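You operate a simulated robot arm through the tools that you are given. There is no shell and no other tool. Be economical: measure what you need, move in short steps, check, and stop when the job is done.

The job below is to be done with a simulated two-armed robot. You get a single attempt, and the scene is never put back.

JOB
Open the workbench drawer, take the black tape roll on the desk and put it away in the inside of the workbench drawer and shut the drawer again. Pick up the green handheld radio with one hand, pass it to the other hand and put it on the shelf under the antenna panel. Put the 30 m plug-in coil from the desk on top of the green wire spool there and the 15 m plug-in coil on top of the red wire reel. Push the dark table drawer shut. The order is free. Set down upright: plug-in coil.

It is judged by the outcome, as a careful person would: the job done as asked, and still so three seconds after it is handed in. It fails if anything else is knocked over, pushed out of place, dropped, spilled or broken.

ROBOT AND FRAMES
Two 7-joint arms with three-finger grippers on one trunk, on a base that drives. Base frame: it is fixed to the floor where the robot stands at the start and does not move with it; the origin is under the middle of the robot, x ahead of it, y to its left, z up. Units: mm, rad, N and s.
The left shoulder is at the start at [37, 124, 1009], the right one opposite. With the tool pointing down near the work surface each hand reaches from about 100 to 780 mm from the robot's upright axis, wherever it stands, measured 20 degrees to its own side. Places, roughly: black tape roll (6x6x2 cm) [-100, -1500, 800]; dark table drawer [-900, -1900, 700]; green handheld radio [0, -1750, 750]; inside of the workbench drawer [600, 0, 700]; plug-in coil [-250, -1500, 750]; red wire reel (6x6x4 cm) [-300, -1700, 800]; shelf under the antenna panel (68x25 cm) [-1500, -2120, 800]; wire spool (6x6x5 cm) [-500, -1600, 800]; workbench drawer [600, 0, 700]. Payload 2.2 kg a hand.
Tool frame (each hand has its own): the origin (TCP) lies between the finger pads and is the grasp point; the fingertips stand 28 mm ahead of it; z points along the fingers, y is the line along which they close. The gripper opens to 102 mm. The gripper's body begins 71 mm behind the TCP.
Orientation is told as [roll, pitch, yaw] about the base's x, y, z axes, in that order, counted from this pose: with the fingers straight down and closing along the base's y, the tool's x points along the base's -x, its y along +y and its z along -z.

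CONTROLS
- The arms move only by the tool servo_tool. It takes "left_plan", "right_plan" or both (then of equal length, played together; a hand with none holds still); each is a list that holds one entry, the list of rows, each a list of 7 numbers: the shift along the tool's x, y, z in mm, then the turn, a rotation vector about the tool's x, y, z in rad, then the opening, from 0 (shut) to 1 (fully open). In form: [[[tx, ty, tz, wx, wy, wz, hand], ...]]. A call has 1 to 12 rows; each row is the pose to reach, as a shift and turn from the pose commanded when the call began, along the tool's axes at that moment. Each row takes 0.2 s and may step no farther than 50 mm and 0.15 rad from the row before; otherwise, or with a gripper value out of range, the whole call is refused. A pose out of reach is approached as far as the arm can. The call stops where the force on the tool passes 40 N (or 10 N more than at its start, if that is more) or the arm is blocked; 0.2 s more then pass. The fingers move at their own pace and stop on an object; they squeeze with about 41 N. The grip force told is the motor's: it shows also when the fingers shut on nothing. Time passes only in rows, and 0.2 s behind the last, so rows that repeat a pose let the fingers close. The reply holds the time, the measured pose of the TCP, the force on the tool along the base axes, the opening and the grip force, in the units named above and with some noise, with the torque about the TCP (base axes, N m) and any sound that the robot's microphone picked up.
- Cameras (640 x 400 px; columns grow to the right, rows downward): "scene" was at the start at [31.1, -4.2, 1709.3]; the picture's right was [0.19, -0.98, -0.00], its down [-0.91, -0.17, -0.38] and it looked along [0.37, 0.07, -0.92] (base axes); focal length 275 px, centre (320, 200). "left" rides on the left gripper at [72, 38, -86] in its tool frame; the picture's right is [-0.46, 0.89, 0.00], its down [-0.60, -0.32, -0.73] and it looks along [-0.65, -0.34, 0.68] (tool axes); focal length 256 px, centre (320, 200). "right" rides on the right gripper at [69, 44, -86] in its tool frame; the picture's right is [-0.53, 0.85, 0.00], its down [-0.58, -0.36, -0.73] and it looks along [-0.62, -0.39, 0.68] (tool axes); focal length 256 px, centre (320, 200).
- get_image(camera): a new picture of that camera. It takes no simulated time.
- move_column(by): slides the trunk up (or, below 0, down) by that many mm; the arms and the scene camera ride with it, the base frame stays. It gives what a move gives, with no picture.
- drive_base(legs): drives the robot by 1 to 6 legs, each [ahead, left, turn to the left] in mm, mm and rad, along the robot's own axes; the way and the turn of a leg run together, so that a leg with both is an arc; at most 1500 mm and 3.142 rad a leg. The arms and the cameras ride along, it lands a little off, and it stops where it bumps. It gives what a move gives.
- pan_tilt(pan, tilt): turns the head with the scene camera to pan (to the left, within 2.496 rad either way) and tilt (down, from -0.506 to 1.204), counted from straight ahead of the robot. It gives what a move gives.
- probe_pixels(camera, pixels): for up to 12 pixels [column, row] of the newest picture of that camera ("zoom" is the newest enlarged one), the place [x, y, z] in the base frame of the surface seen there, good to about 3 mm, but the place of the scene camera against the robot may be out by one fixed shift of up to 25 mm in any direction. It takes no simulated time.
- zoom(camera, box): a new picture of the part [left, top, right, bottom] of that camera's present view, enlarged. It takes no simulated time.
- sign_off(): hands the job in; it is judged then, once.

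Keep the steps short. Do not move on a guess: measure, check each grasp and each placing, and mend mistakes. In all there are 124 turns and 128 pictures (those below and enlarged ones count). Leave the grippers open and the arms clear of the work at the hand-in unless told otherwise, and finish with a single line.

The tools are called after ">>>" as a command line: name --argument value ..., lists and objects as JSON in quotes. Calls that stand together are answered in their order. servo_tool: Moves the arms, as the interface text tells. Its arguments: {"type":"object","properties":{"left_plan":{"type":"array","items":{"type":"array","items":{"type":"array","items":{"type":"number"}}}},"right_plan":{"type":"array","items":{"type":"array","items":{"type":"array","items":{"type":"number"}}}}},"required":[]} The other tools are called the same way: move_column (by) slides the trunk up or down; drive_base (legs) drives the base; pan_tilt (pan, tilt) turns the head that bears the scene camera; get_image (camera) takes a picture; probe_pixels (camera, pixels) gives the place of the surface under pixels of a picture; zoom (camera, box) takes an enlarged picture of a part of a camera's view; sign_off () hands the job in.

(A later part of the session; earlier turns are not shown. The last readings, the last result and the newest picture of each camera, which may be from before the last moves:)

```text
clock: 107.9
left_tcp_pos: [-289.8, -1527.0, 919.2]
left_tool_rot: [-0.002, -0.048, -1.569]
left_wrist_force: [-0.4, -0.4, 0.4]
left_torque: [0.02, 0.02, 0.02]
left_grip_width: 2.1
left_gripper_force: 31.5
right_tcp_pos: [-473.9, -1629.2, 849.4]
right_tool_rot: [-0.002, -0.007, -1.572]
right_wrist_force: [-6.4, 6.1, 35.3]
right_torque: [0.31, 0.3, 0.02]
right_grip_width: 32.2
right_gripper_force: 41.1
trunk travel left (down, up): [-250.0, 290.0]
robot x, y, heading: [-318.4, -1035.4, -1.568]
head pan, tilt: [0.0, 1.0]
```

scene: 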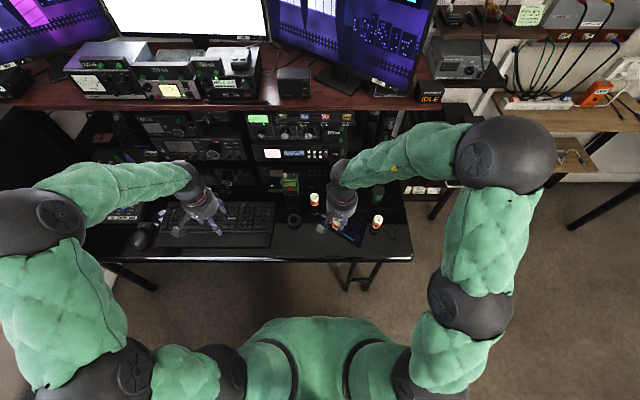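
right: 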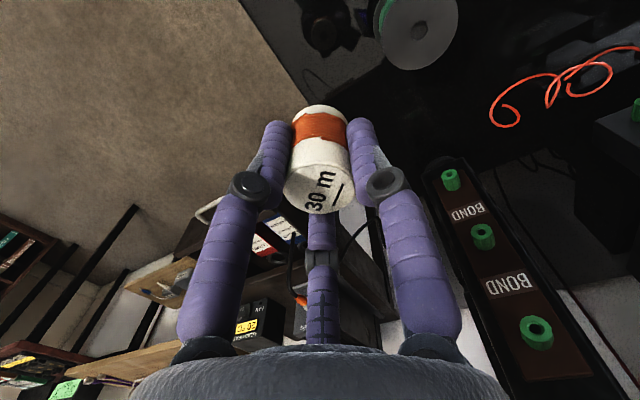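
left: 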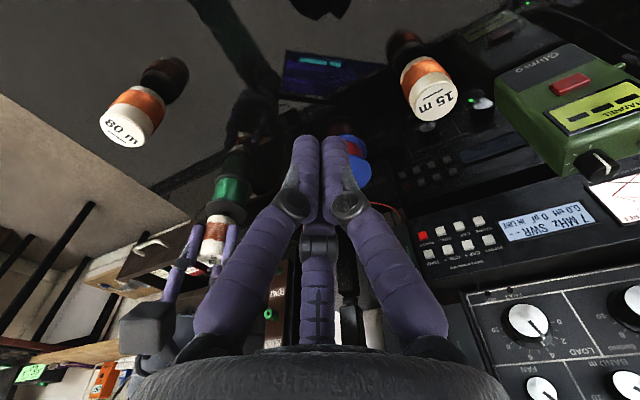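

No drop yet (z≈849). I'll do a caged release: return to the best centre, unload, and open only a few mm so the prongs can catch it, then look.

>>> servo_tool --right_plan '[[[0, 0, -3, 0, 0, 0, 0], [-1.2, -0.6, -3.5, 0, 0, 0, 0], [-2.5, -1.3, -4, 0, 0, 0, 0], [-2.5, -1.3, -4.5, 0, 0, 0, 0], [-2.5, -1.3, -4.5, 0, 0, 0, 0.34], [-2.5, -1.3, -4.5, 0, 0, 0, 0.36], [-2.5, -1.3, -4.5, 0, 0, 0, 0.38], [-2.5, -1.3, -4.5, 0, 0, 0, 0.38]]]'

>>> zoom --camera "right" --box '[250, 30, 390, 220]'

>>> zoom --camera "left" --box '[170, 160, 274, 264]'

```text
clock: 109.7
left_tcp_pos: [-290.3, -1531.2, 918.1]
left_tool_rot: [-0.005, -0.046, -1.57]
left_wrist_force: [-0.2, -0.4, 0.1]
left_torque: [0.02, 0.0, -0.01]
left_grip_width: 1.9
left_gripper_force: 31.7
right_tcp_pos: [-473.9, -1633.8, 852.7]
right_tool_rot: [-0.001, -0.003, -1.57]
right_wrist_force: [0.3, 0.3, 0.5]
right_torque: [0.03, 0.02, 0.02]
right_grip_width: 38.9
right_gripper_force: 0.0
trunk travel left (down, up): [-250.0, 290.0]
robot x, y, heading: [-320.7, -1034.0, -1.565]
head pan, tilt: [0.0, 1.0]
```

```text
2.11 times, centred on (320, 125) of right
```

zoom: 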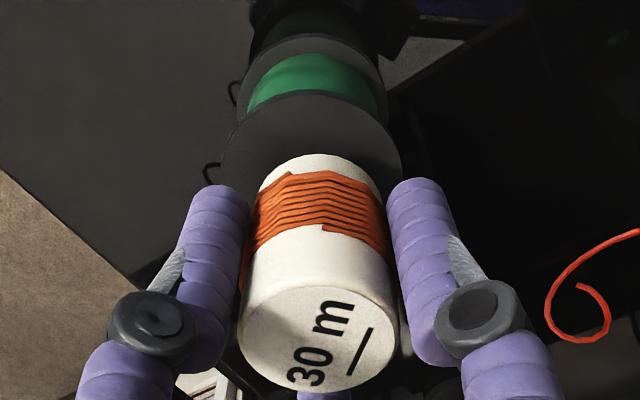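

```text
3.85 times, centred on (222, 212) of left
```

zoom: 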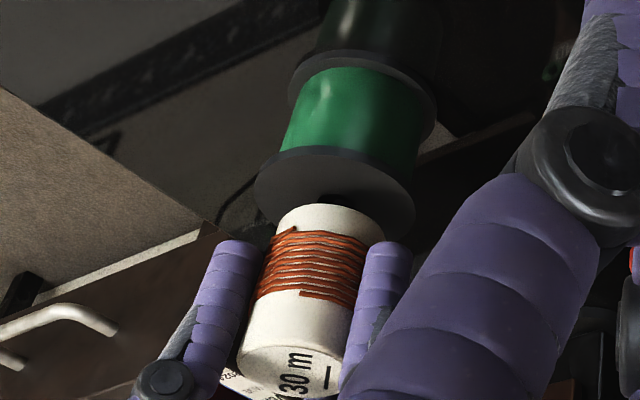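

Caged and standing. Now both cameras agree: the hole is 1.2 mm toward the robot and 1.5 mm in −x from the pin. Regrip, shift, unload, cage-open again with a small wiggle so gravity can seat it.

>>> servo_tool --right_plan '[[[0, 0, 0, 0, 0, 0, 0], [0, 0, 0, 0, 0, 0, 0], [1, -0.8, -1, 0, 0, 0, 0], [2.1, -1.6, 0, 0, 0, 0, 0], [2.1, -1.6, 2, 0, 0, 0, 0], [2.1, -1.6, 4, 0, 0, 0, 0], [2.1, -1.6, 4, 0, 0, 0, 0]]]'

>>> zoom --camera "right" --box '[250, 30, 390, 220]'

```text
clock: 111.3
left_tcp_pos: [-288.8, -1528.2, 919.4]
left_tool_rot: [-0.001, -0.049, -1.569]
left_wrist_force: [0.5, 1.0, 0.7]
left_torque: [0.01, -0.01, -0.01]
left_grip_width: 1.9
left_gripper_force: 31.5
right_tcp_pos: [-476.7, -1632.8, 850.5]
right_tool_rot: [-0.001, -0.012, -1.573]
right_wrist_force: [-0.7, 5.0, 27.6]
right_torque: [0.3, 0.07, -0.01]
right_grip_width: 32.6
right_gripper_force: 40.9
trunk travel left (down, up): [-250.0, 290.0]
robot x, y, heading: [-319.4, -1036.1, -1.57]
head pan, tilt: [0.0, 1.0]
```

```text
2.11 times, centred on (320, 125) of right
```

zoom: 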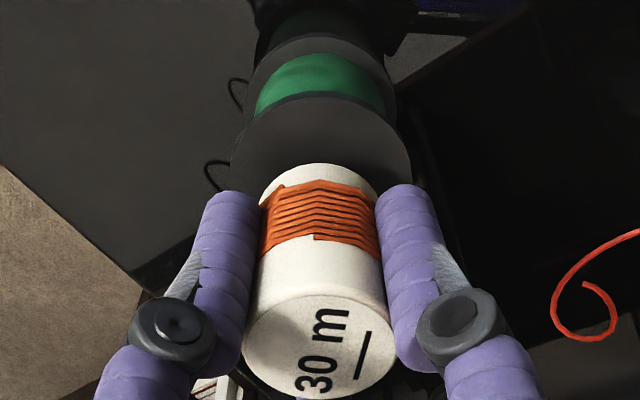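

Aligned within ~1 mm and still no entry at 27 N, so the hole seems not to accept the pin; the coil will stand on its pin as it did on the desk. Unloading and opening in small stages while caged.

>>> servo_tool --right_plan '[[[0.8, 0.3, -2, 0, 0, 0, 0], [0.8, 0.3, -3, 0, 0, 0, 0], [0.8, 0.3, -3, 0, 0, 0, 0.34], [0.8, 0.3, -3, 0, 0, 0, 0.36], [0.8, 0.3, -3, 0, 0, 0, 0.38], [0.8, 0.3, -3, 0, 0, 0, 0.4], [0.8, 0.3, -3, 0, 0, 0, 0.43], [0.8, 0.3, -3, 0, 0, 0, 0.46], [0.8, 0.3, -3, 0, 0, 0, 0.46], [0.8, 0.3, -3, 0, 0, 0, 0.46]]]'

>>> zoom --camera "right" --box '[250, 30, 390, 220]'

>>> zoom --camera "left" --box '[170, 160, 274, 264]'

```text
clock: 113.5
left_tcp_pos: [-288.7, -1529.7, 919.0]
left_tool_rot: [-0.002, -0.045, -1.57]
left_wrist_force: [0.1, 0.6, 0.2]
left_torque: [0.02, 0.02, 0.0]
left_grip_width: 2.1
left_gripper_force: 31.6
right_tcp_pos: [-475.9, -1630.1, 852.4]
right_tool_rot: [0.002, -0.003, -1.571]
right_wrist_force: [-0.1, 0.3, -0.7]
right_torque: [0.03, 0.01, 0.03]
right_grip_width: 46.9
right_gripper_force: 0.1
trunk travel left (down, up): [-250.0, 290.0]
robot x, y, heading: [-318.0, -1037.7, -1.569]
head pan, tilt: [0.0, 1.0]
```

```text
2.11 times, centred on (320, 125) of right
```

zoom: 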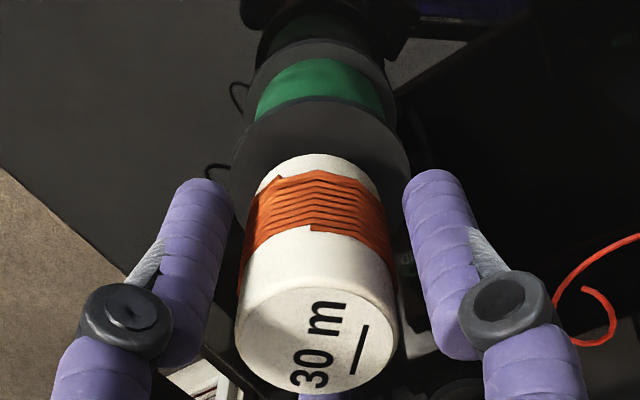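

```text
3.85 times, centred on (222, 212) of left
```

zoom: 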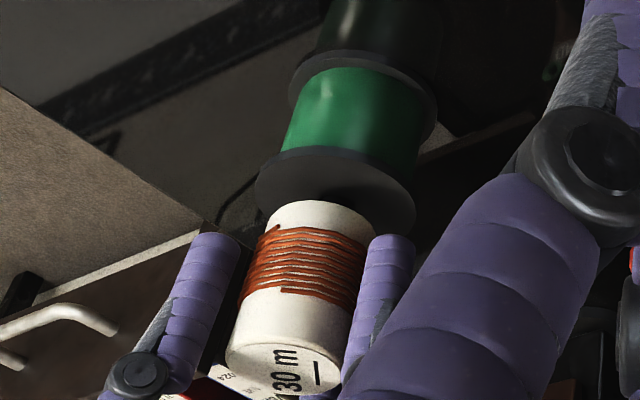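

The coil stands free inside the opened prongs (none touching). Opening wider and rising straight up.

>>> servo_tool --right_plan '[[[1, 0.5, 0, 0, 0, 0, 0.55], [2, 1, 0, 0, 0, 0, 0.65], [2, 1, 0, 0, 0, 0, 0.75], [2, 1, -10, 0, 0, 0, 0.75], [2, 1, -30, 0, 0, 0, 0.75], [2, 1, -60, 0, 0, 0, 0.75], [2, 1, -100, 0, 0, 0, 0.75]]]'

>>> get_image --camera "right"

```text
clock: 115.1
left_tcp_pos: [-289.7, -1529.5, 919.4]
left_tool_rot: [-0.002, -0.045, -1.569]
left_wrist_force: [0.3, -0.8, 0.2]
left_torque: [0.02, 0.01, -0.03]
left_grip_width: 1.9
left_gripper_force: 31.2
right_tcp_pos: [-474.4, -1626.6, 949.6]
right_tool_rot: [0.0, -0.003, -1.57]
right_wrist_force: [0.7, 0.1, -0.1]
right_torque: [-0.01, 0.03, 0.0]
right_grip_width: 76.5
right_gripper_force: 0.0
trunk travel left (down, up): [-250.0, 290.0]
robot x, y, heading: [-320.0, -1033.7, -1.565]
head pan, tilt: [0.0, 1.0]
```

```text
36 pictures are left
```

right: 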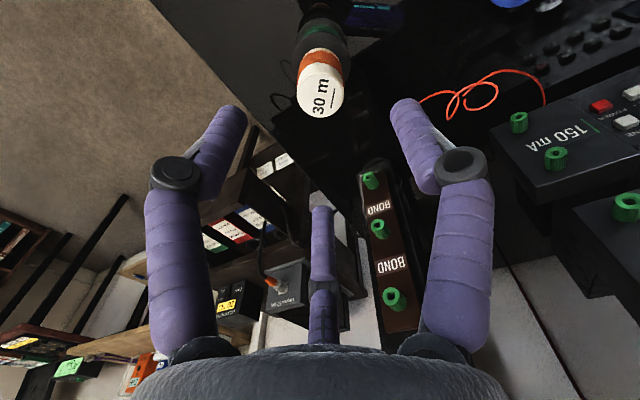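

The 30 m coil stands on the green spool. Probing its height, and measuring the 15 m coil and red reel from the left camera's view.

>>> probe_pixels --camera "right" --pixels '[[321, 95], [310, 92], [332, 98], [335, 70]]'

>>> get_image --camera "left"

```text
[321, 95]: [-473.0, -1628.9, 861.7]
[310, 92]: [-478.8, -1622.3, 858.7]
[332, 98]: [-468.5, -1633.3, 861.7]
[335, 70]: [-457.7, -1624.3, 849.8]
```

```text
35 pictures are left
```

left: 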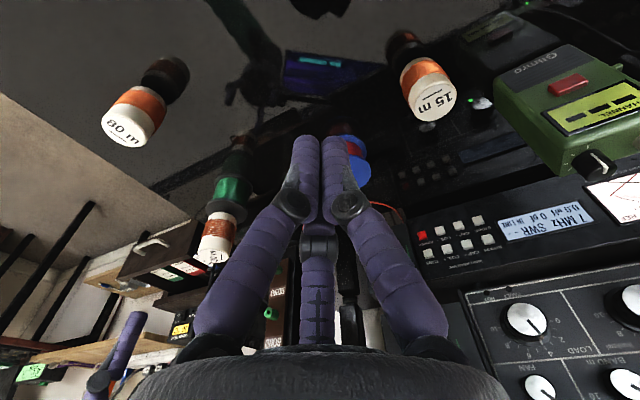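

The coil stands firmly on the spool. Next the 15 m coil with the left hand: probing its label and the red reel.

>>> probe_pixels --camera "left" --pixels '[[429, 105], [420, 100], [440, 108], [433, 95], [355, 172], [350, 150]]'

>>> servo_tool --left_plan '[[[20, 20, 0, 0, 0.047, 0, 0.3], [20, 40, 0, 0, 0.047, 0, 0.55], [0, 60, 0, 0, 0.047, 0, 0.55], [-25, 73, 0, 0, 0.047, 0, 0.55], [-47, 73, 0, 0, 0.047, 0, 0.55], [-47, 73, 10, 0, 0.047, 0, 0.55]]]'

>>> get_image --camera "left"

```text
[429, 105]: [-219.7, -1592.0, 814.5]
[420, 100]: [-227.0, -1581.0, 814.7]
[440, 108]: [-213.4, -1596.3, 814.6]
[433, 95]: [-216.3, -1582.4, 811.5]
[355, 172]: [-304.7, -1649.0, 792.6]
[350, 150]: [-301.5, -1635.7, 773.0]
```

```text
clock: 116.5
left_tcp_pos: [-216.5, -1578.0, 910.8]
left_tool_rot: [-0.001, 0.001, -1.57]
left_wrist_force: [0.9, -1.0, -0.3]
left_torque: [0.04, 0.02, -0.03]
left_grip_width: 56.5
left_gripper_force: 0.2
right_tcp_pos: [-474.3, -1628.1, 951.2]
right_tool_rot: [0.001, -0.003, -1.57]
right_wrist_force: [0.2, 0.3, -0.2]
right_torque: [-0.03, 0.04, -0.04]
right_grip_width: 76.5
right_gripper_force: 0.1
trunk travel left (down, up): [-250.0, 290.0]
robot x, y, heading: [-321.2, -1031.9, -1.569]
head pan, tilt: [0.0, 1.0]
```

```text
34 pictures are left
```

left: 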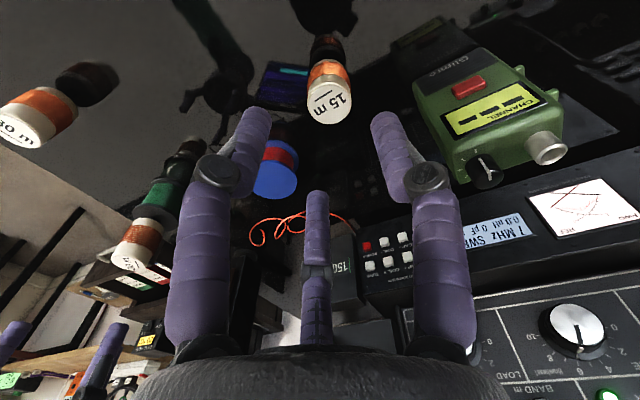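

The label sits ~12 mm farther back; centre ≈(−215, −1590). Shifting, descending to z≈794, closing, lifting.

>>> servo_tool --left_plan '[[[-12, 2, 0, 0, 0, 0, 0.55], [-12, 2, 40, 0, 0, 0, 0.55], [-12, 2, 80, 0, 0, 0, 0.55], [-12, 2, 105, 0, 0, 0, 0.55], [-12, 2, 116, 0, 0, 0, 0.55], [-12, 2, 116, 0, 0, 0, 0.3], [-12, 2, 116, 0, 0, 0, 0.1], [-12, 2, 116, 0, 0, 0, 0], [-12, 2, 116, 0, 0, 0, 0], [-12, 2, 80, 0, 0, 0, 0], [-12, 2, 40, 0, 0, 0, 0]]]'

>>> get_image --camera "left"

```text
clock: 118.9
left_tcp_pos: [-217.0, -1587.2, 872.8]
left_tool_rot: [-0.002, 0.003, -1.568]
left_wrist_force: [0.6, -0.5, -0.7]
left_torque: [-0.05, 0.01, 0.03]
left_grip_width: 32.2
left_gripper_force: 40.8
right_tcp_pos: [-474.2, -1628.3, 951.3]
right_tool_rot: [0.0, -0.003, -1.57]
right_wrist_force: [0.2, 0.5, 0.5]
right_torque: [-0.04, 0.0, -0.01]
right_grip_width: 76.6
right_gripper_force: 0.0
trunk travel left (down, up): [-250.0, 290.0]
robot x, y, heading: [-316.4, -1035.7, -1.565]
head pan, tilt: [0.0, 1.0]
```

```text
33 pictures are left
```

left: 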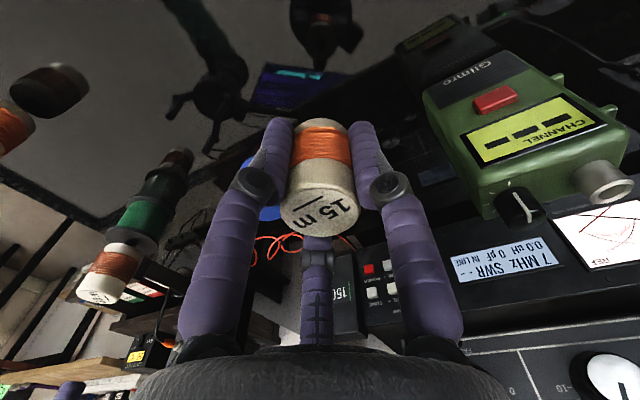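

Held. Moving over the red reel (≈(−312, −1649)) while the right hand retreats toward the robot.

>>> servo_tool --left_plan '[[[0, 0, 0, 0, 0, 0, 0], [0, 0, 0, 0, 0, 0, 0], [-10, -30, 0, 0, 0, 0, 0], [-30, -65, 0, 0, 0, 0, 0], [-62, -95, 0, 0, 0, 0, 0], [-62, -95, 0, 0, 0, 0, 0]]]' --right_plan '[[[45, -10, 0, 0, 0, 0, 0.75], [90, -20, 0, 0, 0, 0, 0.75], [135, -30, 0, 0, 0, 0, 0.75], [180, -30, 0, 0, 0, 0, 0.75], [180, -30, 0, 0, 0, 0, 0.75], [180, -30, 0, 0, 0, 0, 0.75]]]'

>>> zoom --camera "left" --box '[240, 40, 400, 230]'

```text
clock: 120.3
left_tcp_pos: [-309.6, -1649.7, 870.6]
left_tool_rot: [-0.002, 0.002, -1.568]
left_wrist_force: [-0.3, 0.5, -0.2]
left_torque: [-0.03, 0.01, 0.02]
left_grip_width: 32.2
left_gripper_force: 41.2
right_tcp_pos: [-504.9, -1445.5, 948.6]
right_tool_rot: [0.001, -0.006, -1.57]
right_wrist_force: [-0.4, 0.7, 0.2]
right_torque: [-0.01, 0.04, 0.0]
right_grip_width: 76.3
right_gripper_force: 0.1
trunk travel left (down, up): [-250.0, 290.0]
robot x, y, heading: [-315.8, -1036.6, -1.569]
head pan, tilt: [0.0, 1.0]
```

```text
2.11 times, centred on (320, 135) of left
```

zoom: 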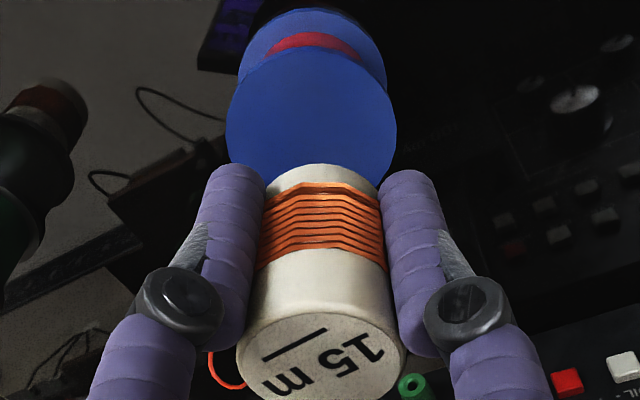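

Blue flange is solid; the reel centre is 2.5 mm in −x of the coil axis. Correcting and lowering until light contact.

>>> servo_tool --left_plan '[[[0, -2.5, 15, 0, 0, 0, 0], [0, -2.5, 28, 0, 0, 0, 0], [0, -2.5, 33, 0, 0, 0, 0], [0, -2.5, 35, 0, 0, 0, 0], [0, -2.5, 37, 0, 0, 0, 0], [0, -2.5, 38.5, 0, 0, 0, 0], [0, -2.5, 38.5, 0, 0, 0, 0]]]'

```text
clock: 121.9
left_tcp_pos: [-312.3, -1650.4, 834.2]
left_tool_rot: [-0.002, 0.0, -1.567]
left_wrist_force: [0.1, 1.6, 9.5]
left_torque: [0.12, -0.02, 0.02]
left_grip_width: 32.3
left_gripper_force: 41.3
right_tcp_pos: [-505.9, -1448.0, 947.5]
right_tool_rot: [0.0, -0.007, -1.569]
right_wrist_force: [0.5, 0.0, 0.1]
right_torque: [0.01, 0.0, 0.04]
right_grip_width: 76.3
right_gripper_force: 0.0
trunk travel left (down, up): [-250.0, 290.0]
robot x, y, heading: [-317.0, -1035.7, -1.569]
head pan, tilt: [0.0, 1.0]
```

Contact (9.5 N) at z≈834. Unloading 1 mm and opening in stages, then looking.

>>> servo_tool --left_plan '[[[0, 0, -1, 0, 0, 0, 0], [0, 0, -1, 0, 0, 0, 0.34], [0, 0, -1, 0, 0, 0, 0.36], [0, 0, -1, 0, 0, 0, 0.38], [0, 0, -1, 0, 0, 0, 0.41], [0, 0, -1, 0, 0, 0, 0.44], [0, 0, -1, 0, 0, 0, 0.47], [0, 0, -1, 0, 0, 0, 0.47], [0, 0, -1, 0, 0, 0, 0.47]]]'

>>> zoom --camera "left" --box '[240, 40, 400, 230]'

```text
clock: 123.9
left_tcp_pos: [-312.5, -1650.3, 833.7]
left_tool_rot: [-0.002, 0.002, -1.57]
left_wrist_force: [0.8, 0.1, 0.3]
left_torque: [-0.03, 0.0, 0.0]
left_grip_width: 48.0
left_gripper_force: 0.0
right_tcp_pos: [-505.5, -1447.6, 947.9]
right_tool_rot: [0.0, -0.003, -1.572]
right_wrist_force: [-0.7, 0.8, 0.4]
right_torque: [-0.01, 0.0, 0.01]
right_grip_width: 76.7
right_gripper_force: 0.0
trunk travel left (down, up): [-250.0, 290.0]
robot x, y, heading: [-318.9, -1040.7, -1.565]
head pan, tilt: [0.0, 1.0]
```

```text
2.11 times, centred on (320, 135) of left
```

zoom: 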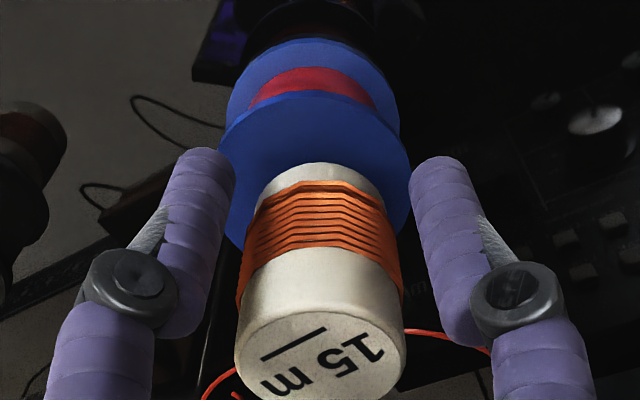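

Standing free and centred. Opening, rising, then moving toward the tape roll.

>>> servo_tool --left_plan '[[[0, 0, -1, 0, 0, 0, 0.6], [0, 0, -1, 0, 0, 0, 0.7], [0, 0, -15, 0, 0, 0, 0.7], [0, 0, -40, 0, 0, 0, 0.7], [0, 0, -80, 0, 0, 0, 0.7], [20, 30, -95, 0, 0, 0, 0.7], [55, 65, -95, 0, 0, 0, 0.8], [90, 100, -95, 0, 0, 0, 0.9], [120, 135, -95, 0, 0, 0, 0.9], [130, 170, -95, 0, 0, 0, 0.9]]]'

>>> get_image --camera "left"

>>> get_image --camera "scene"

```text
clock: 126.1
left_tcp_pos: [-142.7, -1521.7, 927.6]
left_tool_rot: [-0.002, 0.002, -1.569]
left_wrist_force: [0.3, -0.2, -0.6]
left_torque: [0.03, 0.02, -0.01]
left_grip_width: 91.4
left_gripper_force: 0.0
right_tcp_pos: [-504.8, -1447.5, 946.6]
right_tool_rot: [0.0, -0.004, -1.571]
right_wrist_force: [0.1, -0.3, 0.3]
right_torque: [-0.01, 0.02, 0.03]
right_grip_width: 76.4
right_gripper_force: 0.1
trunk travel left (down, up): [-250.0, 290.0]
robot x, y, heading: [-319.9, -1036.4, -1.566]
head pan, tilt: [0.0, 1.0]
```

```text
30 pictures are left
```

left: 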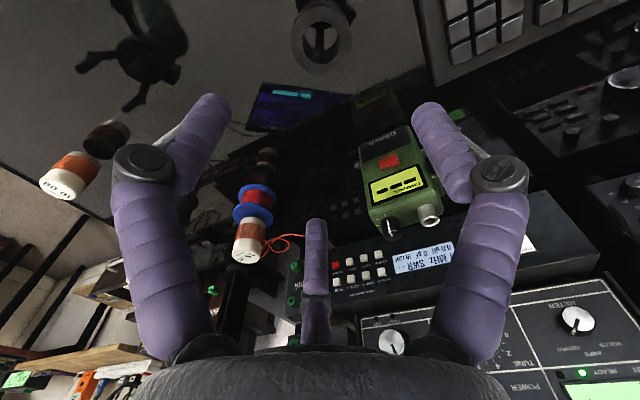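

```text
29 pictures are left
```

scene: 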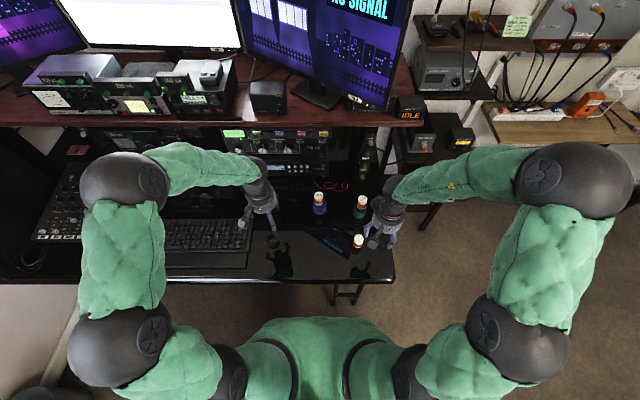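

Both coils stand. Probing the tape ring at (322,35).

>>> probe_pixels --camera "left" --pixels '[[297, 35], [348, 35], [322, 65], [322, 8], [300, 50], [345, 55]]'

```text
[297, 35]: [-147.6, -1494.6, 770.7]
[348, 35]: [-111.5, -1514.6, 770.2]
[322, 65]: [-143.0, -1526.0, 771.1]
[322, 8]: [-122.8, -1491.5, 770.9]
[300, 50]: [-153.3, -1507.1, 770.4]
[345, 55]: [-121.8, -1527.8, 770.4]
```

Tape centre ≈(−131, −1507), top z≈771. Aligning and descending to z≈785, closing.

>>> servo_tool --left_plan '[[[15, 12, 0, 0, 0, 0, 0.75], [15, 12, 40, 0, 0, 0, 0.75], [15, 12, 80, 0, 0, 0, 0.75], [15, 12, 115, 0, 0, 0, 0.75], [15, 12, 135, 0, 0, 0, 0.75], [15, 12, 143, 0, 0, 0, 0.75], [15, 12, 143, 0, 0, 0, 0.4], [15, 12, 143, 0, 0, 0, 0], [15, 12, 143, 0, 0, 0, 0], [15, 12, 120, 0, 0, 0, 0], [15, 12, 80, 0, 0, 0, 0], [15, 12, 40, 0, 0, 0, 0]]]'

>>> get_image --camera "left"

```text
clock: 128.7
left_tcp_pos: [-129.8, -1505.4, 888.7]
left_tool_rot: [-0.002, 0.002, -1.57]
left_wrist_force: [-1.2, 0.1, -0.3]
left_torque: [0.04, -0.02, -0.02]
left_grip_width: 49.9
left_gripper_force: 40.6
right_tcp_pos: [-505.4, -1447.5, 947.8]
right_tool_rot: [0.001, -0.003, -1.571]
right_wrist_force: [-0.8, -0.1, -1.2]
right_torque: [-0.06, 0.0, -0.02]
right_grip_width: 76.6
right_gripper_force: 0.1
trunk travel left (down, up): [-250.0, 290.0]
robot x, y, heading: [-320.6, -1036.5, -1.568]
head pan, tilt: [0.0, 1.0]
```

```text
28 pictures are left
```

left: 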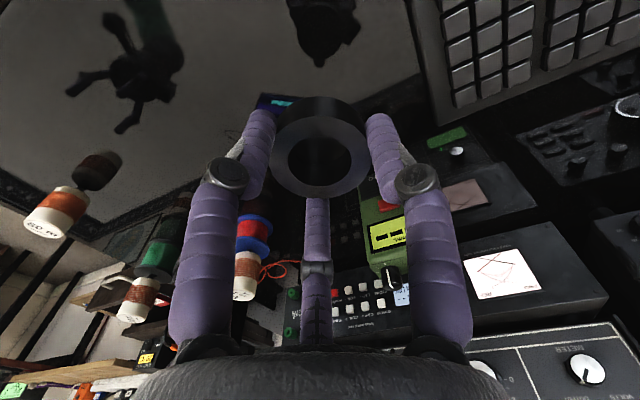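

Tape held (50 mm). Driving to the workbench: back 350, turn left to face it, sidestep, then forward.

>>> drive_base --legs '[[-350, 0, 0], [0, 0, 1.57], [0, 571, 0], [190, 0, 0]]'

>>> get_image --camera "scene"

>>> get_image --camera "left"

```text
clock: 138.8
left_tcp_pos: [336.8, 80.9, 888.1]
left_tool_rot: [-0.002, 0.007, 0.013]
left_wrist_force: [-0.4, -0.4, -0.7]
left_torque: [0.01, 0.03, 0.01]
left_grip_width: 49.9
left_gripper_force: 40.9
right_tcp_pos: [283.0, -297.4, 946.4]
right_tool_rot: [0.001, -0.002, 0.01]
right_wrist_force: [-0.2, 0.4, -0.7]
right_torque: [-0.03, 0.04, 0.02]
right_grip_width: 76.5
right_gripper_force: 0.1
trunk travel left (down, up): [-250.0, 290.0]
robot x, y, heading: [-135.8, -114.5, 0.009]
head pan, tilt: [0.0, 1.0]
```

```text
27 pictures are left
```

scene: 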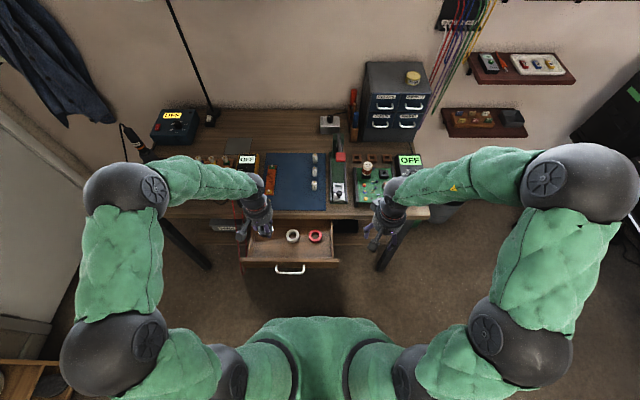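

```text
26 pictures are left
```

left: 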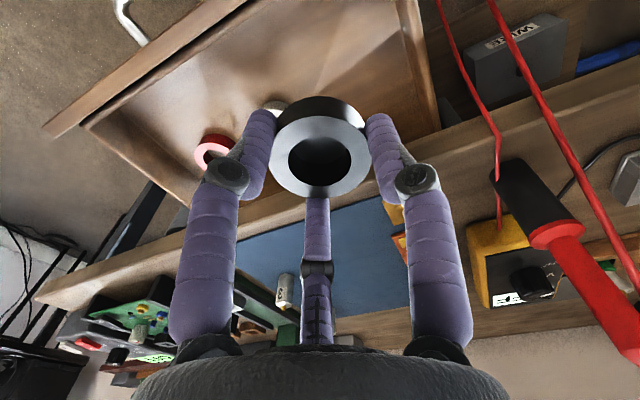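

The tape is over the open drawer at (337, 81), clear of the other rolls, the leads and the table edge. Lowering into the drawer.

>>> servo_tool --left_plan '[[[0, 0, 40, 0, 0, 0, 0], [0, 0, 80, 0, 0, 0, 0], [0, 0, 115, 0, 0, 0, 0], [0, 0, 135, 0, 0, 0, 0], [0, 0, 143, 0, 0, 0, 0], [0, 0, 147, 0, 0, 0, 0], [0, 0, 150, 0, 0, 0, 0], [0, 0, 150, 0, 0, 0, 0]]]'

```text
clock: 140.6
left_tcp_pos: [330.5, 80.6, 740.8]
left_tool_rot: [-0.002, -0.004, 0.012]
left_wrist_force: [-1.0, 0.8, -0.7]
left_torque: [-0.01, 0.02, -0.01]
left_grip_width: 50.2
left_gripper_force: 41.1
right_tcp_pos: [276.3, -296.6, 951.5]
right_tool_rot: [0.0, -0.009, 0.011]
right_wrist_force: [0.3, 0.1, -0.9]
right_torque: [-0.05, 0.02, 0.01]
right_grip_width: 76.5
right_gripper_force: 0.0
trunk travel left (down, up): [-250.0, 290.0]
robot x, y, heading: [-135.1, -114.8, 0.012]
head pan, tilt: [0.0, 1.0]
```

No contact yet; lowering on in small steps.

>>> servo_tool --left_plan '[[[0, 0, 2, 0, 0, 0, 0], [0, 0, 4, 0, 0, 0, 0], [0, 0, 5.5, 0, 0, 0, 0], [0, 0, 7, 0, 0, 0, 0], [0, 0, 7, 0, 0, 0, 0]]]'

```text
clock: 141.8
left_tcp_pos: [332.1, 81.6, 736.8]
left_tool_rot: [0.0, -0.008, 0.013]
left_wrist_force: [0.9, 0.5, 24.5]
left_torque: [0.15, 0.37, 0.01]
left_grip_width: 50.3
left_gripper_force: 41.0
right_tcp_pos: [275.0, -297.1, 953.1]
right_tool_rot: [0.0, -0.01, 0.011]
right_wrist_force: [-0.3, 0.5, -0.4]
right_torque: [-0.02, -0.01, 0.0]
right_grip_width: 76.6
right_gripper_force: 0.1
trunk travel left (down, up): [-250.0, 290.0]
robot x, y, heading: [-133.5, -114.2, 0.01]
head pan, tilt: [0.0, 1.0]
```

Contact with the drawer floor (24 N). Unloading, releasing and rising straight up.

>>> servo_tool --left_plan '[[[0, 0, -2, 0, 0, 0, 0], [0, 0, -2, 0, 0, 0, 0.58], [0, 0, -2, 0, 0, 0, 0.64], [0, 0, -2, 0, 0, 0, 0.64], [0, 0, -20, 0, 0, 0, 0.64], [0, 0, -60, 0, 0, 0, 0.64], [0, 0, -100, 0, 0, 0, 0.5], [20, 0, -140, 0, 0, 0, 0.3], [60, 0, -160, 0, 0, 0, 0], [100, -20, -160, 0, 0, 0, 0]]]'

>>> zoom --camera "scene" --box '[210, 180, 370, 280]'

```text
clock: 144.0
left_tcp_pos: [234.8, 61.3, 892.9]
left_tool_rot: [-0.002, -0.002, 0.011]
left_wrist_force: [-1.2, -0.1, 0.0]
left_torque: [0.03, -0.02, 0.0]
left_grip_width: 2.1
left_gripper_force: 31.8
right_tcp_pos: [274.4, -297.2, 951.1]
right_tool_rot: [0.0, -0.01, 0.01]
right_wrist_force: [0.9, -0.1, -0.2]
right_torque: [0.03, -0.03, -0.01]
right_grip_width: 76.6
right_gripper_force: 0.0
trunk travel left (down, up): [-250.0, 290.0]
robot x, y, heading: [-132.2, -110.8, 0.015]
head pan, tilt: [0.0, 1.0]
```

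```text
4.00 times, centred on (290, 230) of scene
```

zoom: 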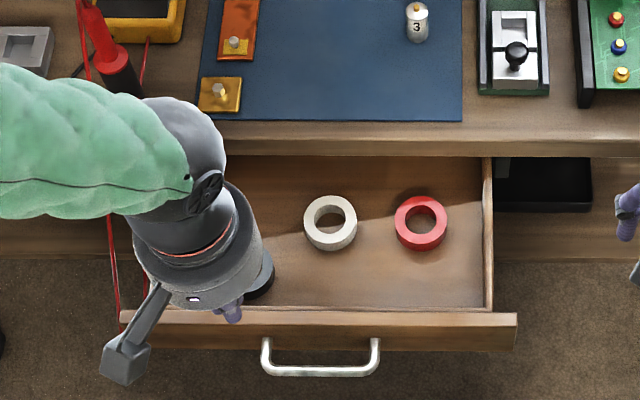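

The black tape is in the drawer (262,280). Now the left hand, closed, goes down in front of the handle's middle to push the drawer shut.

>>> servo_tool --left_plan '[[[35, -30, 0, 0, 0, 0, 0], [65, -61, 0, 0, 0, 0, 0], [65, -61, 45, 0, 0, 0, 0], [65, -61, 90, 0, 0, 0, 0], [65, -61, 135, 0, 0, 0, 0], [65, -61, 162, 0, 0, 0, 0], [40, -61, 162, 0, 0, 0, 0]]]'

>>> servo_tool --left_plan '[[[-20, 0, 0, 0, 0, 0, 0], [-40, 0, 0, 0, 0, 0, 0], [-60, 0, 0, 0, 0, 0, 0], [-80, 0, 0, 0, 0, 0, 0], [-100, 0, 0, 0, 0, 0, 0], [-120, 0, 0, 0, 0, 0, 0], [-140, 0, 0, 0, 0, 0, 0], [-160, 0, 0, 0, 0, 0, 0], [-175, 0, 0, 0, 0, 0, 0], [-185, 0, 0, 0, 0, 0, 0]]]'

>>> get_image --camera "left"

```text
clock: 145.6
left_tcp_pos: [193.3, -1.4, 732.3]
left_tool_rot: [-0.002, -0.005, 0.013]
left_wrist_force: [-0.4, 0.1, -0.1]
left_torque: [-0.01, 0.06, -0.03]
left_grip_width: 2.0
left_gripper_force: 32.0
right_tcp_pos: [276.6, -295.9, 951.4]
right_tool_rot: [0.0, -0.009, 0.01]
right_wrist_force: [0.4, -0.2, -0.7]
right_torque: [0.0, 0.01, -0.02]
right_grip_width: 76.6
right_gripper_force: 0.1
trunk travel left (down, up): [-250.0, 290.0]
robot x, y, heading: [-131.7, -114.2, 0.014]
head pan, tilt: [0.0, 1.0]
```

```text
clock: 147.8
left_tcp_pos: [377.8, -1.1, 732.1]
left_tool_rot: [-0.002, -0.004, 0.013]
left_wrist_force: [-0.4, 0.9, -0.2]
left_torque: [0.02, 0.01, 0.01]
left_grip_width: 2.1
left_gripper_force: 31.0
right_tcp_pos: [276.0, -296.1, 950.8]
right_tool_rot: [0.0, -0.01, 0.011]
right_wrist_force: [0.3, 0.5, -0.4]
right_torque: [0.0, 0.02, 0.0]
right_grip_width: 76.6
right_gripper_force: 0.0
trunk travel left (down, up): [-250.0, 290.0]
robot x, y, heading: [-133.6, -112.2, 0.014]
head pan, tilt: [0.0, 1.0]
```

```text
24 pictures are left
```

left: 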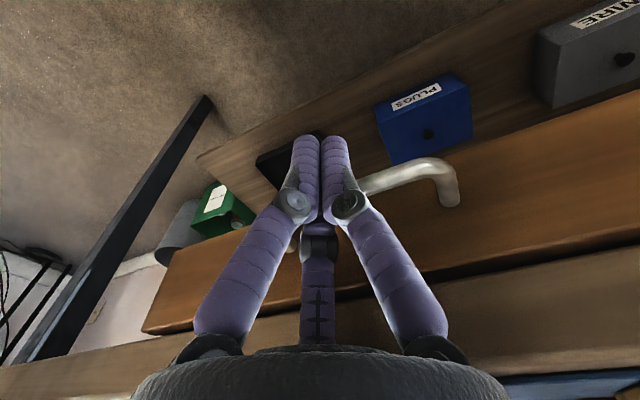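

Nearly shut. Probing front position and pushing a last few mm until it resists.

>>> servo_tool --left_plan '[[[-4, 0, 0, 0, 0, 0, 0], [-8, 0, 0, 0, 0, 0, 0], [-12, 0, 0, 0, 0, 0, 0], [-15, 0, 0, 0, 0, 0, 0], [-15, 0, 0, 0, 0, 0, 0]]]'

>>> get_image --camera "left"

>>> probe_pixels --camera "left" --pixels '[[400, 172], [520, 180], [200, 270], [450, 195], [400, 230]]'

```text
clock: 148.8
left_tcp_pos: [378.9, -1.3, 733.2]
left_tool_rot: [0.001, 0.005, 0.011]
left_wrist_force: [0.0, -0.4, -0.4]
left_torque: [-0.01, 0.02, -0.01]
left_grip_width: 1.9
left_gripper_force: 31.2
right_tcp_pos: [268.8, -296.8, 952.2]
right_tool_rot: [-0.001, -0.017, 0.011]
right_wrist_force: [-0.2, -0.3, -1.0]
right_torque: [0.04, 0.01, 0.0]
right_grip_width: 76.4
right_gripper_force: 0.1
trunk travel left (down, up): [-250.0, 290.0]
robot x, y, heading: [-136.0, -113.8, 0.013]
head pan, tilt: [0.0, 1.0]
stopped in row 4 (left hand): the force on the tool passed its limit at 42 N (the readings are from after the stop); the commanded pose is now the measured one
```

```text
23 pictures are left
```

left: 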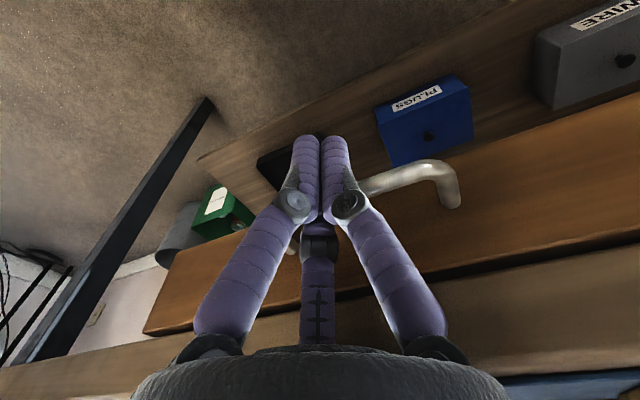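

```text
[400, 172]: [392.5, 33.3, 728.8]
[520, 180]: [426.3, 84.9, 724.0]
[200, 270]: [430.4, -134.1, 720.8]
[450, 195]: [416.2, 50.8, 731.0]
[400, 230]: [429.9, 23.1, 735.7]
```

Drawer front is back at x≈428–430: shut. Backing the left hand off, rising, then driving to the radio at the desk.

>>> servo_tool --left_plan '[[[40, 0, 0, 0, 0, 0, 0], [80, 0, 0, 0, 0, 0, 0], [80, 0, -45, 0, 0, 0, 0], [80, 0, -90, 0, 0, 0, 0], [80, 20, -135, 0, 0, 0, 0.5], [60, 50, -170, 0, 0, 0, 0.9], [30, 90, -200, 0, 0, 0, 0.9], [0, 130, -220, 0, 0, 0, 0.9]]]'

>>> drive_base --legs '[[-120, 0, 0], [0, 0, -1.583], [0, 95, 0], [900, 0, 0]]'

>>> servo_tool --left_plan '[[[0, 0, 0, 0, 0, -0.14, 0.9], [0, 0, 0, 0, 0, -0.28, 0.9], [0, 0, 0, 0, 0, -0.42, 0.9], [0, 0, 0, 0, 0, -0.56, 0.9], [0, 0, 0, 0, 0, -0.7, 0.9], [0, 0, 0, 0, 0, -0.84, 0.9], [0, 0, 0, 0, 0, -0.98, 0.9], [0, 0, 0, 0, 0, -1.12, 0.9], [0, 0, 0, 0, 0, -1.26, 0.9], [0, 0, 0, 0, 0, -1.4, 0.9], [0, 0, 0, 0, 0, -1.54, 0.9], [0, 0, 0, 0, 0, -1.571, 0.9]]]' --right_plan '[[[0, 0, 0, 0, 0, 0.14, 0.7], [0, 0, 0, 0, 0, 0.28, 0.7], [0, 0, 0, 0, 0, 0.42, 0.7], [0, 0, 0, 0, 0, 0.56, 0.7], [0, 0, 0, 0, 0, 0.7, 0.7], [0, 0, 0, 0, 0, 0.84, 0.7], [0, 0, 0, 0, 0, 0.98, 0.7], [0, 0, 0, 0, 0, 1.12, 0.7], [0, 0, 0, 0, 0, 1.26, 0.7], [0, 0, 0, 0, 0, 1.4, 0.7], [0, 0, 0, 0, 0, 1.54, 0.7], [0, 0, 0, 0, 0, 1.571, 0.7]]]'

>>> get_image --camera "scene"

```text
refused: row 6 steps farther than a row can; nothing moved
```

```text
clock: 157.8
left_tcp_pos: [-34.4, -1328.9, 729.3]
left_tool_rot: [0.007, 0.03, -1.552]
left_wrist_force: [1.0, -0.3, 0.1]
left_torque: [0.02, 0.0, 0.01]
left_grip_width: 2.1
left_gripper_force: 31.5
right_tcp_pos: [-330.6, -1232.3, 950.7]
right_tool_rot: [-0.001, -0.015, -1.551]
right_wrist_force: [0.3, -0.3, -0.5]
right_torque: [-0.02, 0.01, 0.05]
right_grip_width: 76.5
right_gripper_force: 0.1
trunk travel left (down, up): [-250.0, 290.0]
robot x, y, heading: [-151.4, -828.8, -1.55]
head pan, tilt: [0.0, 1.0]
stopped in leg 4: the force on the tool passed its limit at 103 N (the readings are from after the stop); the commanded pose is now the measured one
```

```text
clock: 158.2
left_tcp_pos: [-30.9, -1304.6, 727.2]
left_tool_rot: [0.021, 0.064, -1.456]
left_wrist_force: [22.9, 56.8, 33.3]
left_torque: [-2.82, 0.56, -0.34]
left_grip_width: 53.9
left_gripper_force: 0.1
right_tcp_pos: [-327.0, -1225.5, 955.3]
right_tool_rot: [0.0, -0.022, -1.646]
right_wrist_force: [0.6, -0.4, 0.4]
right_torque: [-0.05, -0.03, -0.03]
right_grip_width: 71.3
right_gripper_force: 0.2
trunk travel left (down, up): [-250.0, 290.0]
robot x, y, heading: [-150.0, -826.0, -1.545]
head pan, tilt: [0.0, 1.0]
stopped in row 1 (left hand): the force on the tool passed its limit at 49 N (the readings are from after the stop); the commanded pose is now the measured one
```

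```text
22 pictures are left
```

scene: 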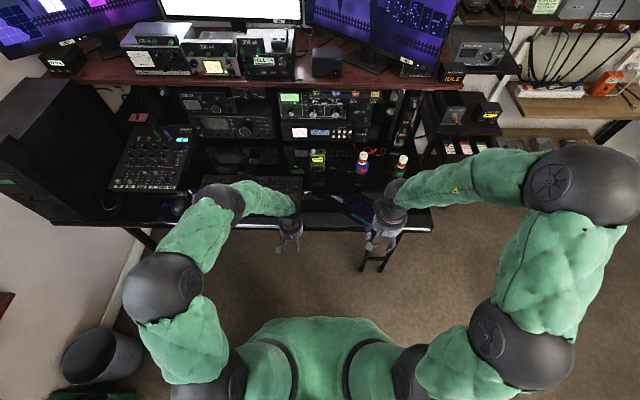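

A mistake: the lift was refused, so the low left hand bumped the desk's front edge. The coils still stand. Backing away from the desk first.

>>> drive_base --legs '[[-120, 0, 0]]'

>>> zoom --camera "scene" --box '[270, 110, 430, 230]'

```text
clock: 159.4
left_tcp_pos: [-34.4, -1204.4, 727.9]
left_tool_rot: [0.013, 0.045, -1.461]
left_wrist_force: [0.9, -0.2, 0.1]
left_torque: [0.0, 0.04, -0.01]
left_grip_width: 92.0
left_gripper_force: 0.2
right_tcp_pos: [-329.4, -1112.5, 954.0]
right_tool_rot: [-0.002, -0.014, -1.65]
right_wrist_force: [-0.3, 0.0, 0.2]
right_torque: [0.05, 0.06, -0.02]
right_grip_width: 71.6
right_gripper_force: 0.0
trunk travel left (down, up): [-250.0, 290.0]
robot x, y, heading: [-151.9, -707.1, -1.549]
head pan, tilt: [0.0, 1.0]
```

```text
3.33 times, centred on (350, 170) of scene
```

zoom: 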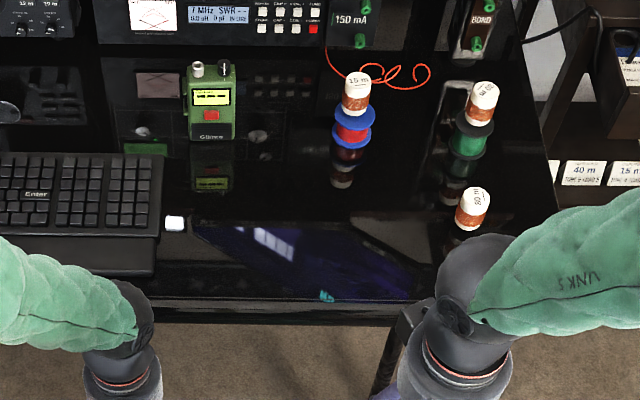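

All coils stand and the radio is in place. Lifting the left hand well up and turning both wrists (left to yaw 0, right to yaw −π).

>>> servo_tool --left_plan '[[[0, 0, -40, 0, 0, -0.12, 0.9], [0, 0, -80, 0, 0, -0.24, 0.9], [0, 0, -120, 0, 0, -0.37, 0.9], [0, 0, -160, 0, 0, -0.5, 0.9], [0, 0, -200, 0, 0, -0.63, 0.9], [0, 0, -220, 0, 0, -0.76, 0.9], [0, 0, -220, 0, 0, -0.89, 0.9], [0, 0, -220, 0, 0, -1.02, 0.9], [0, 0, -220, 0, 0, -1.15, 0.9], [0, 0, -220, 0, 0, -1.28, 0.9], [0, 0, -220, 0, 0, -1.4, 0.9], [0, 0, -220, 0, 0, -1.461, 0.9]]]' --right_plan '[[[0, 0, 0, 0, 0, 0.12, 0.6], [0, 0, 0, 0, 0, 0.24, 0.6], [0, 0, 0, 0, 0, 0.37, 0.6], [0, 0, 0, 0, 0, 0.5, 0.6], [0, 0, 0, 0, 0, 0.63, 0.6], [0, 0, 0, 0, 0, 0.76, 0.6], [0, 0, 0, 0, 0, 0.89, 0.6], [0, 0, 0, 0, 0, 1.02, 0.6], [0, 0, 0, 0, 0, 1.15, 0.6], [0, 0, 0, 0, 0, 1.28, 0.6], [0, 0, 0, 0, 0, 1.4, 0.6], [0, 0, 0, 0, 0, 1.49, 0.6]]]'

```text
clock: 162.0
left_tcp_pos: [-38.2, -1208.9, 951.3]
left_tool_rot: [0.037, -0.008, 0.001]
left_wrist_force: [0.3, 0.0, 0.1]
left_torque: [-0.01, 0.03, 0.0]
left_grip_width: 91.6
left_gripper_force: 0.1
right_tcp_pos: [-330.2, -1105.6, 955.1]
right_tool_rot: [0.02, 0.001, 3.14]
right_wrist_force: [0.0, 0.3, -0.7]
right_torque: [0.0, -0.01, 0.0]
right_grip_width: 61.3
right_gripper_force: 0.0
trunk travel left (down, up): [-250.0, 290.0]
robot x, y, heading: [-153.2, -704.4, -1.551]
head pan, tilt: [0.0, 1.0]
```

Both wrists turned. Tilting the left hand to point right-and-down (1.05 rad).

>>> servo_tool --left_plan '[[[0, 0, 0, 0, 0.14, 0, 0.9], [0, 0, 0, 0, 0.28, 0, 0.9], [0, 0, 0, 0, 0.42, 0, 0.9], [0, 0, 0, 0, 0.56, 0, 0.9], [0, 0, 0, 0, 0.7, 0, 0.9], [0, 0, 0, 0, 0.84, 0, 0.9], [0, 0, 0, 0, 0.98, 0, 0.9], [0, 0, 0, 0, 1.05, 0, 0.9], [0, 0, 0, 0, 1.05, 0, 0.9]]]'

```text
clock: 164.0
left_tcp_pos: [-38.3, -1209.8, 951.2]
left_tool_rot: [0.077, 1.039, 0.067]
left_wrist_force: [-0.5, -0.3, -0.7]
left_torque: [0.04, -0.02, 0.01]
left_grip_width: 91.8
left_gripper_force: 0.0
right_tcp_pos: [-331.6, -1106.8, 956.3]
right_tool_rot: [0.019, -0.001, -3.141]
right_wrist_force: [0.3, 0.2, 0.2]
right_torque: [-0.01, 0.02, 0.0]
right_grip_width: 61.3
right_gripper_force: 0.0
trunk travel left (down, up): [-250.0, 290.0]
robot x, y, heading: [-151.6, -706.5, -1.551]
head pan, tilt: [0.0, 1.0]
```

Works. Driving forward 340 mm toward the desk with both hands at z≈951, then looking through the left camera.

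>>> drive_base --legs '[[340, 0, -0.02]]'

>>> get_image --camera "left"

>>> get_image --camera "right"

```text
clock: 166.3
left_tcp_pos: [-45.6, -1555.4, 949.9]
left_tool_rot: [0.078, 1.038, 0.047]
left_wrist_force: [-0.1, -0.6, -0.1]
left_torque: [0.01, -0.05, -0.03]
left_grip_width: 91.6
left_gripper_force: 0.1
right_tcp_pos: [-336.2, -1447.3, 955.5]
right_tool_rot: [0.019, 0.0, 3.124]
right_wrist_force: [0.3, -0.9, -1.0]
right_torque: [0.01, 0.07, 0.02]
right_grip_width: 61.1
right_gripper_force: 0.1
trunk travel left (down, up): [-250.0, 290.0]
robot x, y, heading: [-145.5, -1054.4, -1.567]
head pan, tilt: [0.0, 1.0]
```

```text
20 pictures are left
```

left: 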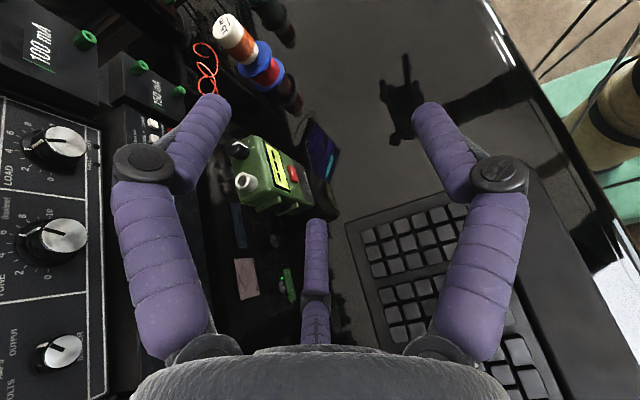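

```text
19 pictures are left
```

right: 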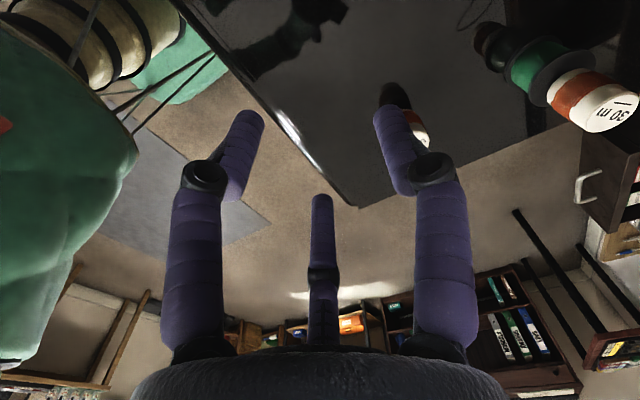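

The left camera sees the radio near (270,175). Probing it.

>>> probe_pixels --camera "left" --pixels '[[262, 148], [250, 165], [275, 190], [290, 165], [297, 178], [305, 200], [285, 205], [240, 147], [243, 182], [262, 200], [302, 165], [330, 150]]'

>>> zoom --camera "left" --box '[220, 120, 340, 230]'

```text
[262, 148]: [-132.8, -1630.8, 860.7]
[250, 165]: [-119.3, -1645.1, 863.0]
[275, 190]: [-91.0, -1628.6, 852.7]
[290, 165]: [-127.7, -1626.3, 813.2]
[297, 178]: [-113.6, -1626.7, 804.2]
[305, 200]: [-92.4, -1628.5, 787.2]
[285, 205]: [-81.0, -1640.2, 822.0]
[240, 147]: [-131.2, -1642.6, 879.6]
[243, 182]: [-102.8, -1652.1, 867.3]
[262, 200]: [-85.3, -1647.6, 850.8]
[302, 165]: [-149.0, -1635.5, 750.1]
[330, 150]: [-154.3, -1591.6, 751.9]
```

```text
3.64 times, centred on (280, 175) of left
```

zoom: 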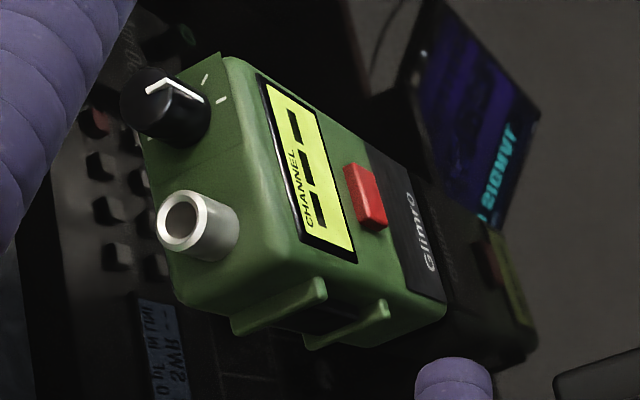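

Radio spans x −140..−82, y ≈−1664..−1627, z 752..863. I check the equipment behind before approaching.

>>> probe_pixels --camera "left" --pixels '[[60, 145], [70, 240], [60, 350], [100, 150], [150, 95], [232, 115], [245, 280], [285, 285], [420, 300], [360, 210]]'

```text
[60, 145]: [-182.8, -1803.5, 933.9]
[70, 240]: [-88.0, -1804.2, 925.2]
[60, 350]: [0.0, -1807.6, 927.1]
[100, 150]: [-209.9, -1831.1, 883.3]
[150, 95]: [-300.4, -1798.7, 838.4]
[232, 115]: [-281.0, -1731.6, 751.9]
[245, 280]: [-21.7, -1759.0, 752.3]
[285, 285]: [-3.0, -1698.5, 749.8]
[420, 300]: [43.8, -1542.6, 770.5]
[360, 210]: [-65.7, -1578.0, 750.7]
```

Plenty of room behind (equipment at y≈−1804). Left hand to the pre-grasp point, then in along its axis.

>>> servo_tool --left_plan '[[[-24, -24, 10, 0, 0, 0, 0.65], [-48, -48, 20, 0, 0, 0, 0.65], [-72, -72, 30, 0, 0, 0, 0.65], [-96, -97, 40, 0, 0, 0, 0.65], [-96, -97, 70, 0, 0, 0, 0.65], [-96, -97, 95, 0, 0, 0, 0.65], [-96, -97, 115, 0, 0, 0, 0.65], [-96, -97, 128, 0, 0, 0, 0.65], [-96, -97, 128, 0, 0, 0, 0.65]]]'

>>> get_image --camera "left"

```text
clock: 168.3
left_tcp_pos: [-108.6, -1645.0, 800.3]
left_tool_rot: [0.076, 1.039, 0.046]
left_wrist_force: [-0.2, 0.4, -0.9]
left_torque: [-0.04, 0.04, 0.0]
left_grip_width: 66.4
left_gripper_force: 0.0
right_tcp_pos: [-335.0, -1446.2, 955.0]
right_tool_rot: [0.023, 0.001, 3.125]
right_wrist_force: [-0.2, -0.1, -0.9]
right_torque: [0.04, -0.01, -0.01]
right_grip_width: 60.8
right_gripper_force: 0.0
trunk travel left (down, up): [-250.0, 290.0]
robot x, y, heading: [-148.3, -1054.7, -1.571]
head pan, tilt: [0.0, 1.0]
```

```text
17 pictures are left
```

left: 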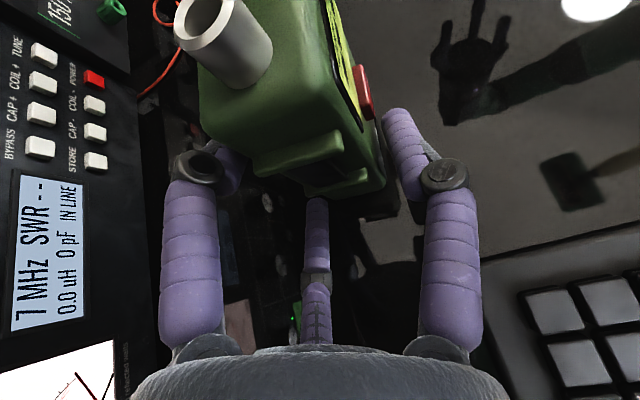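

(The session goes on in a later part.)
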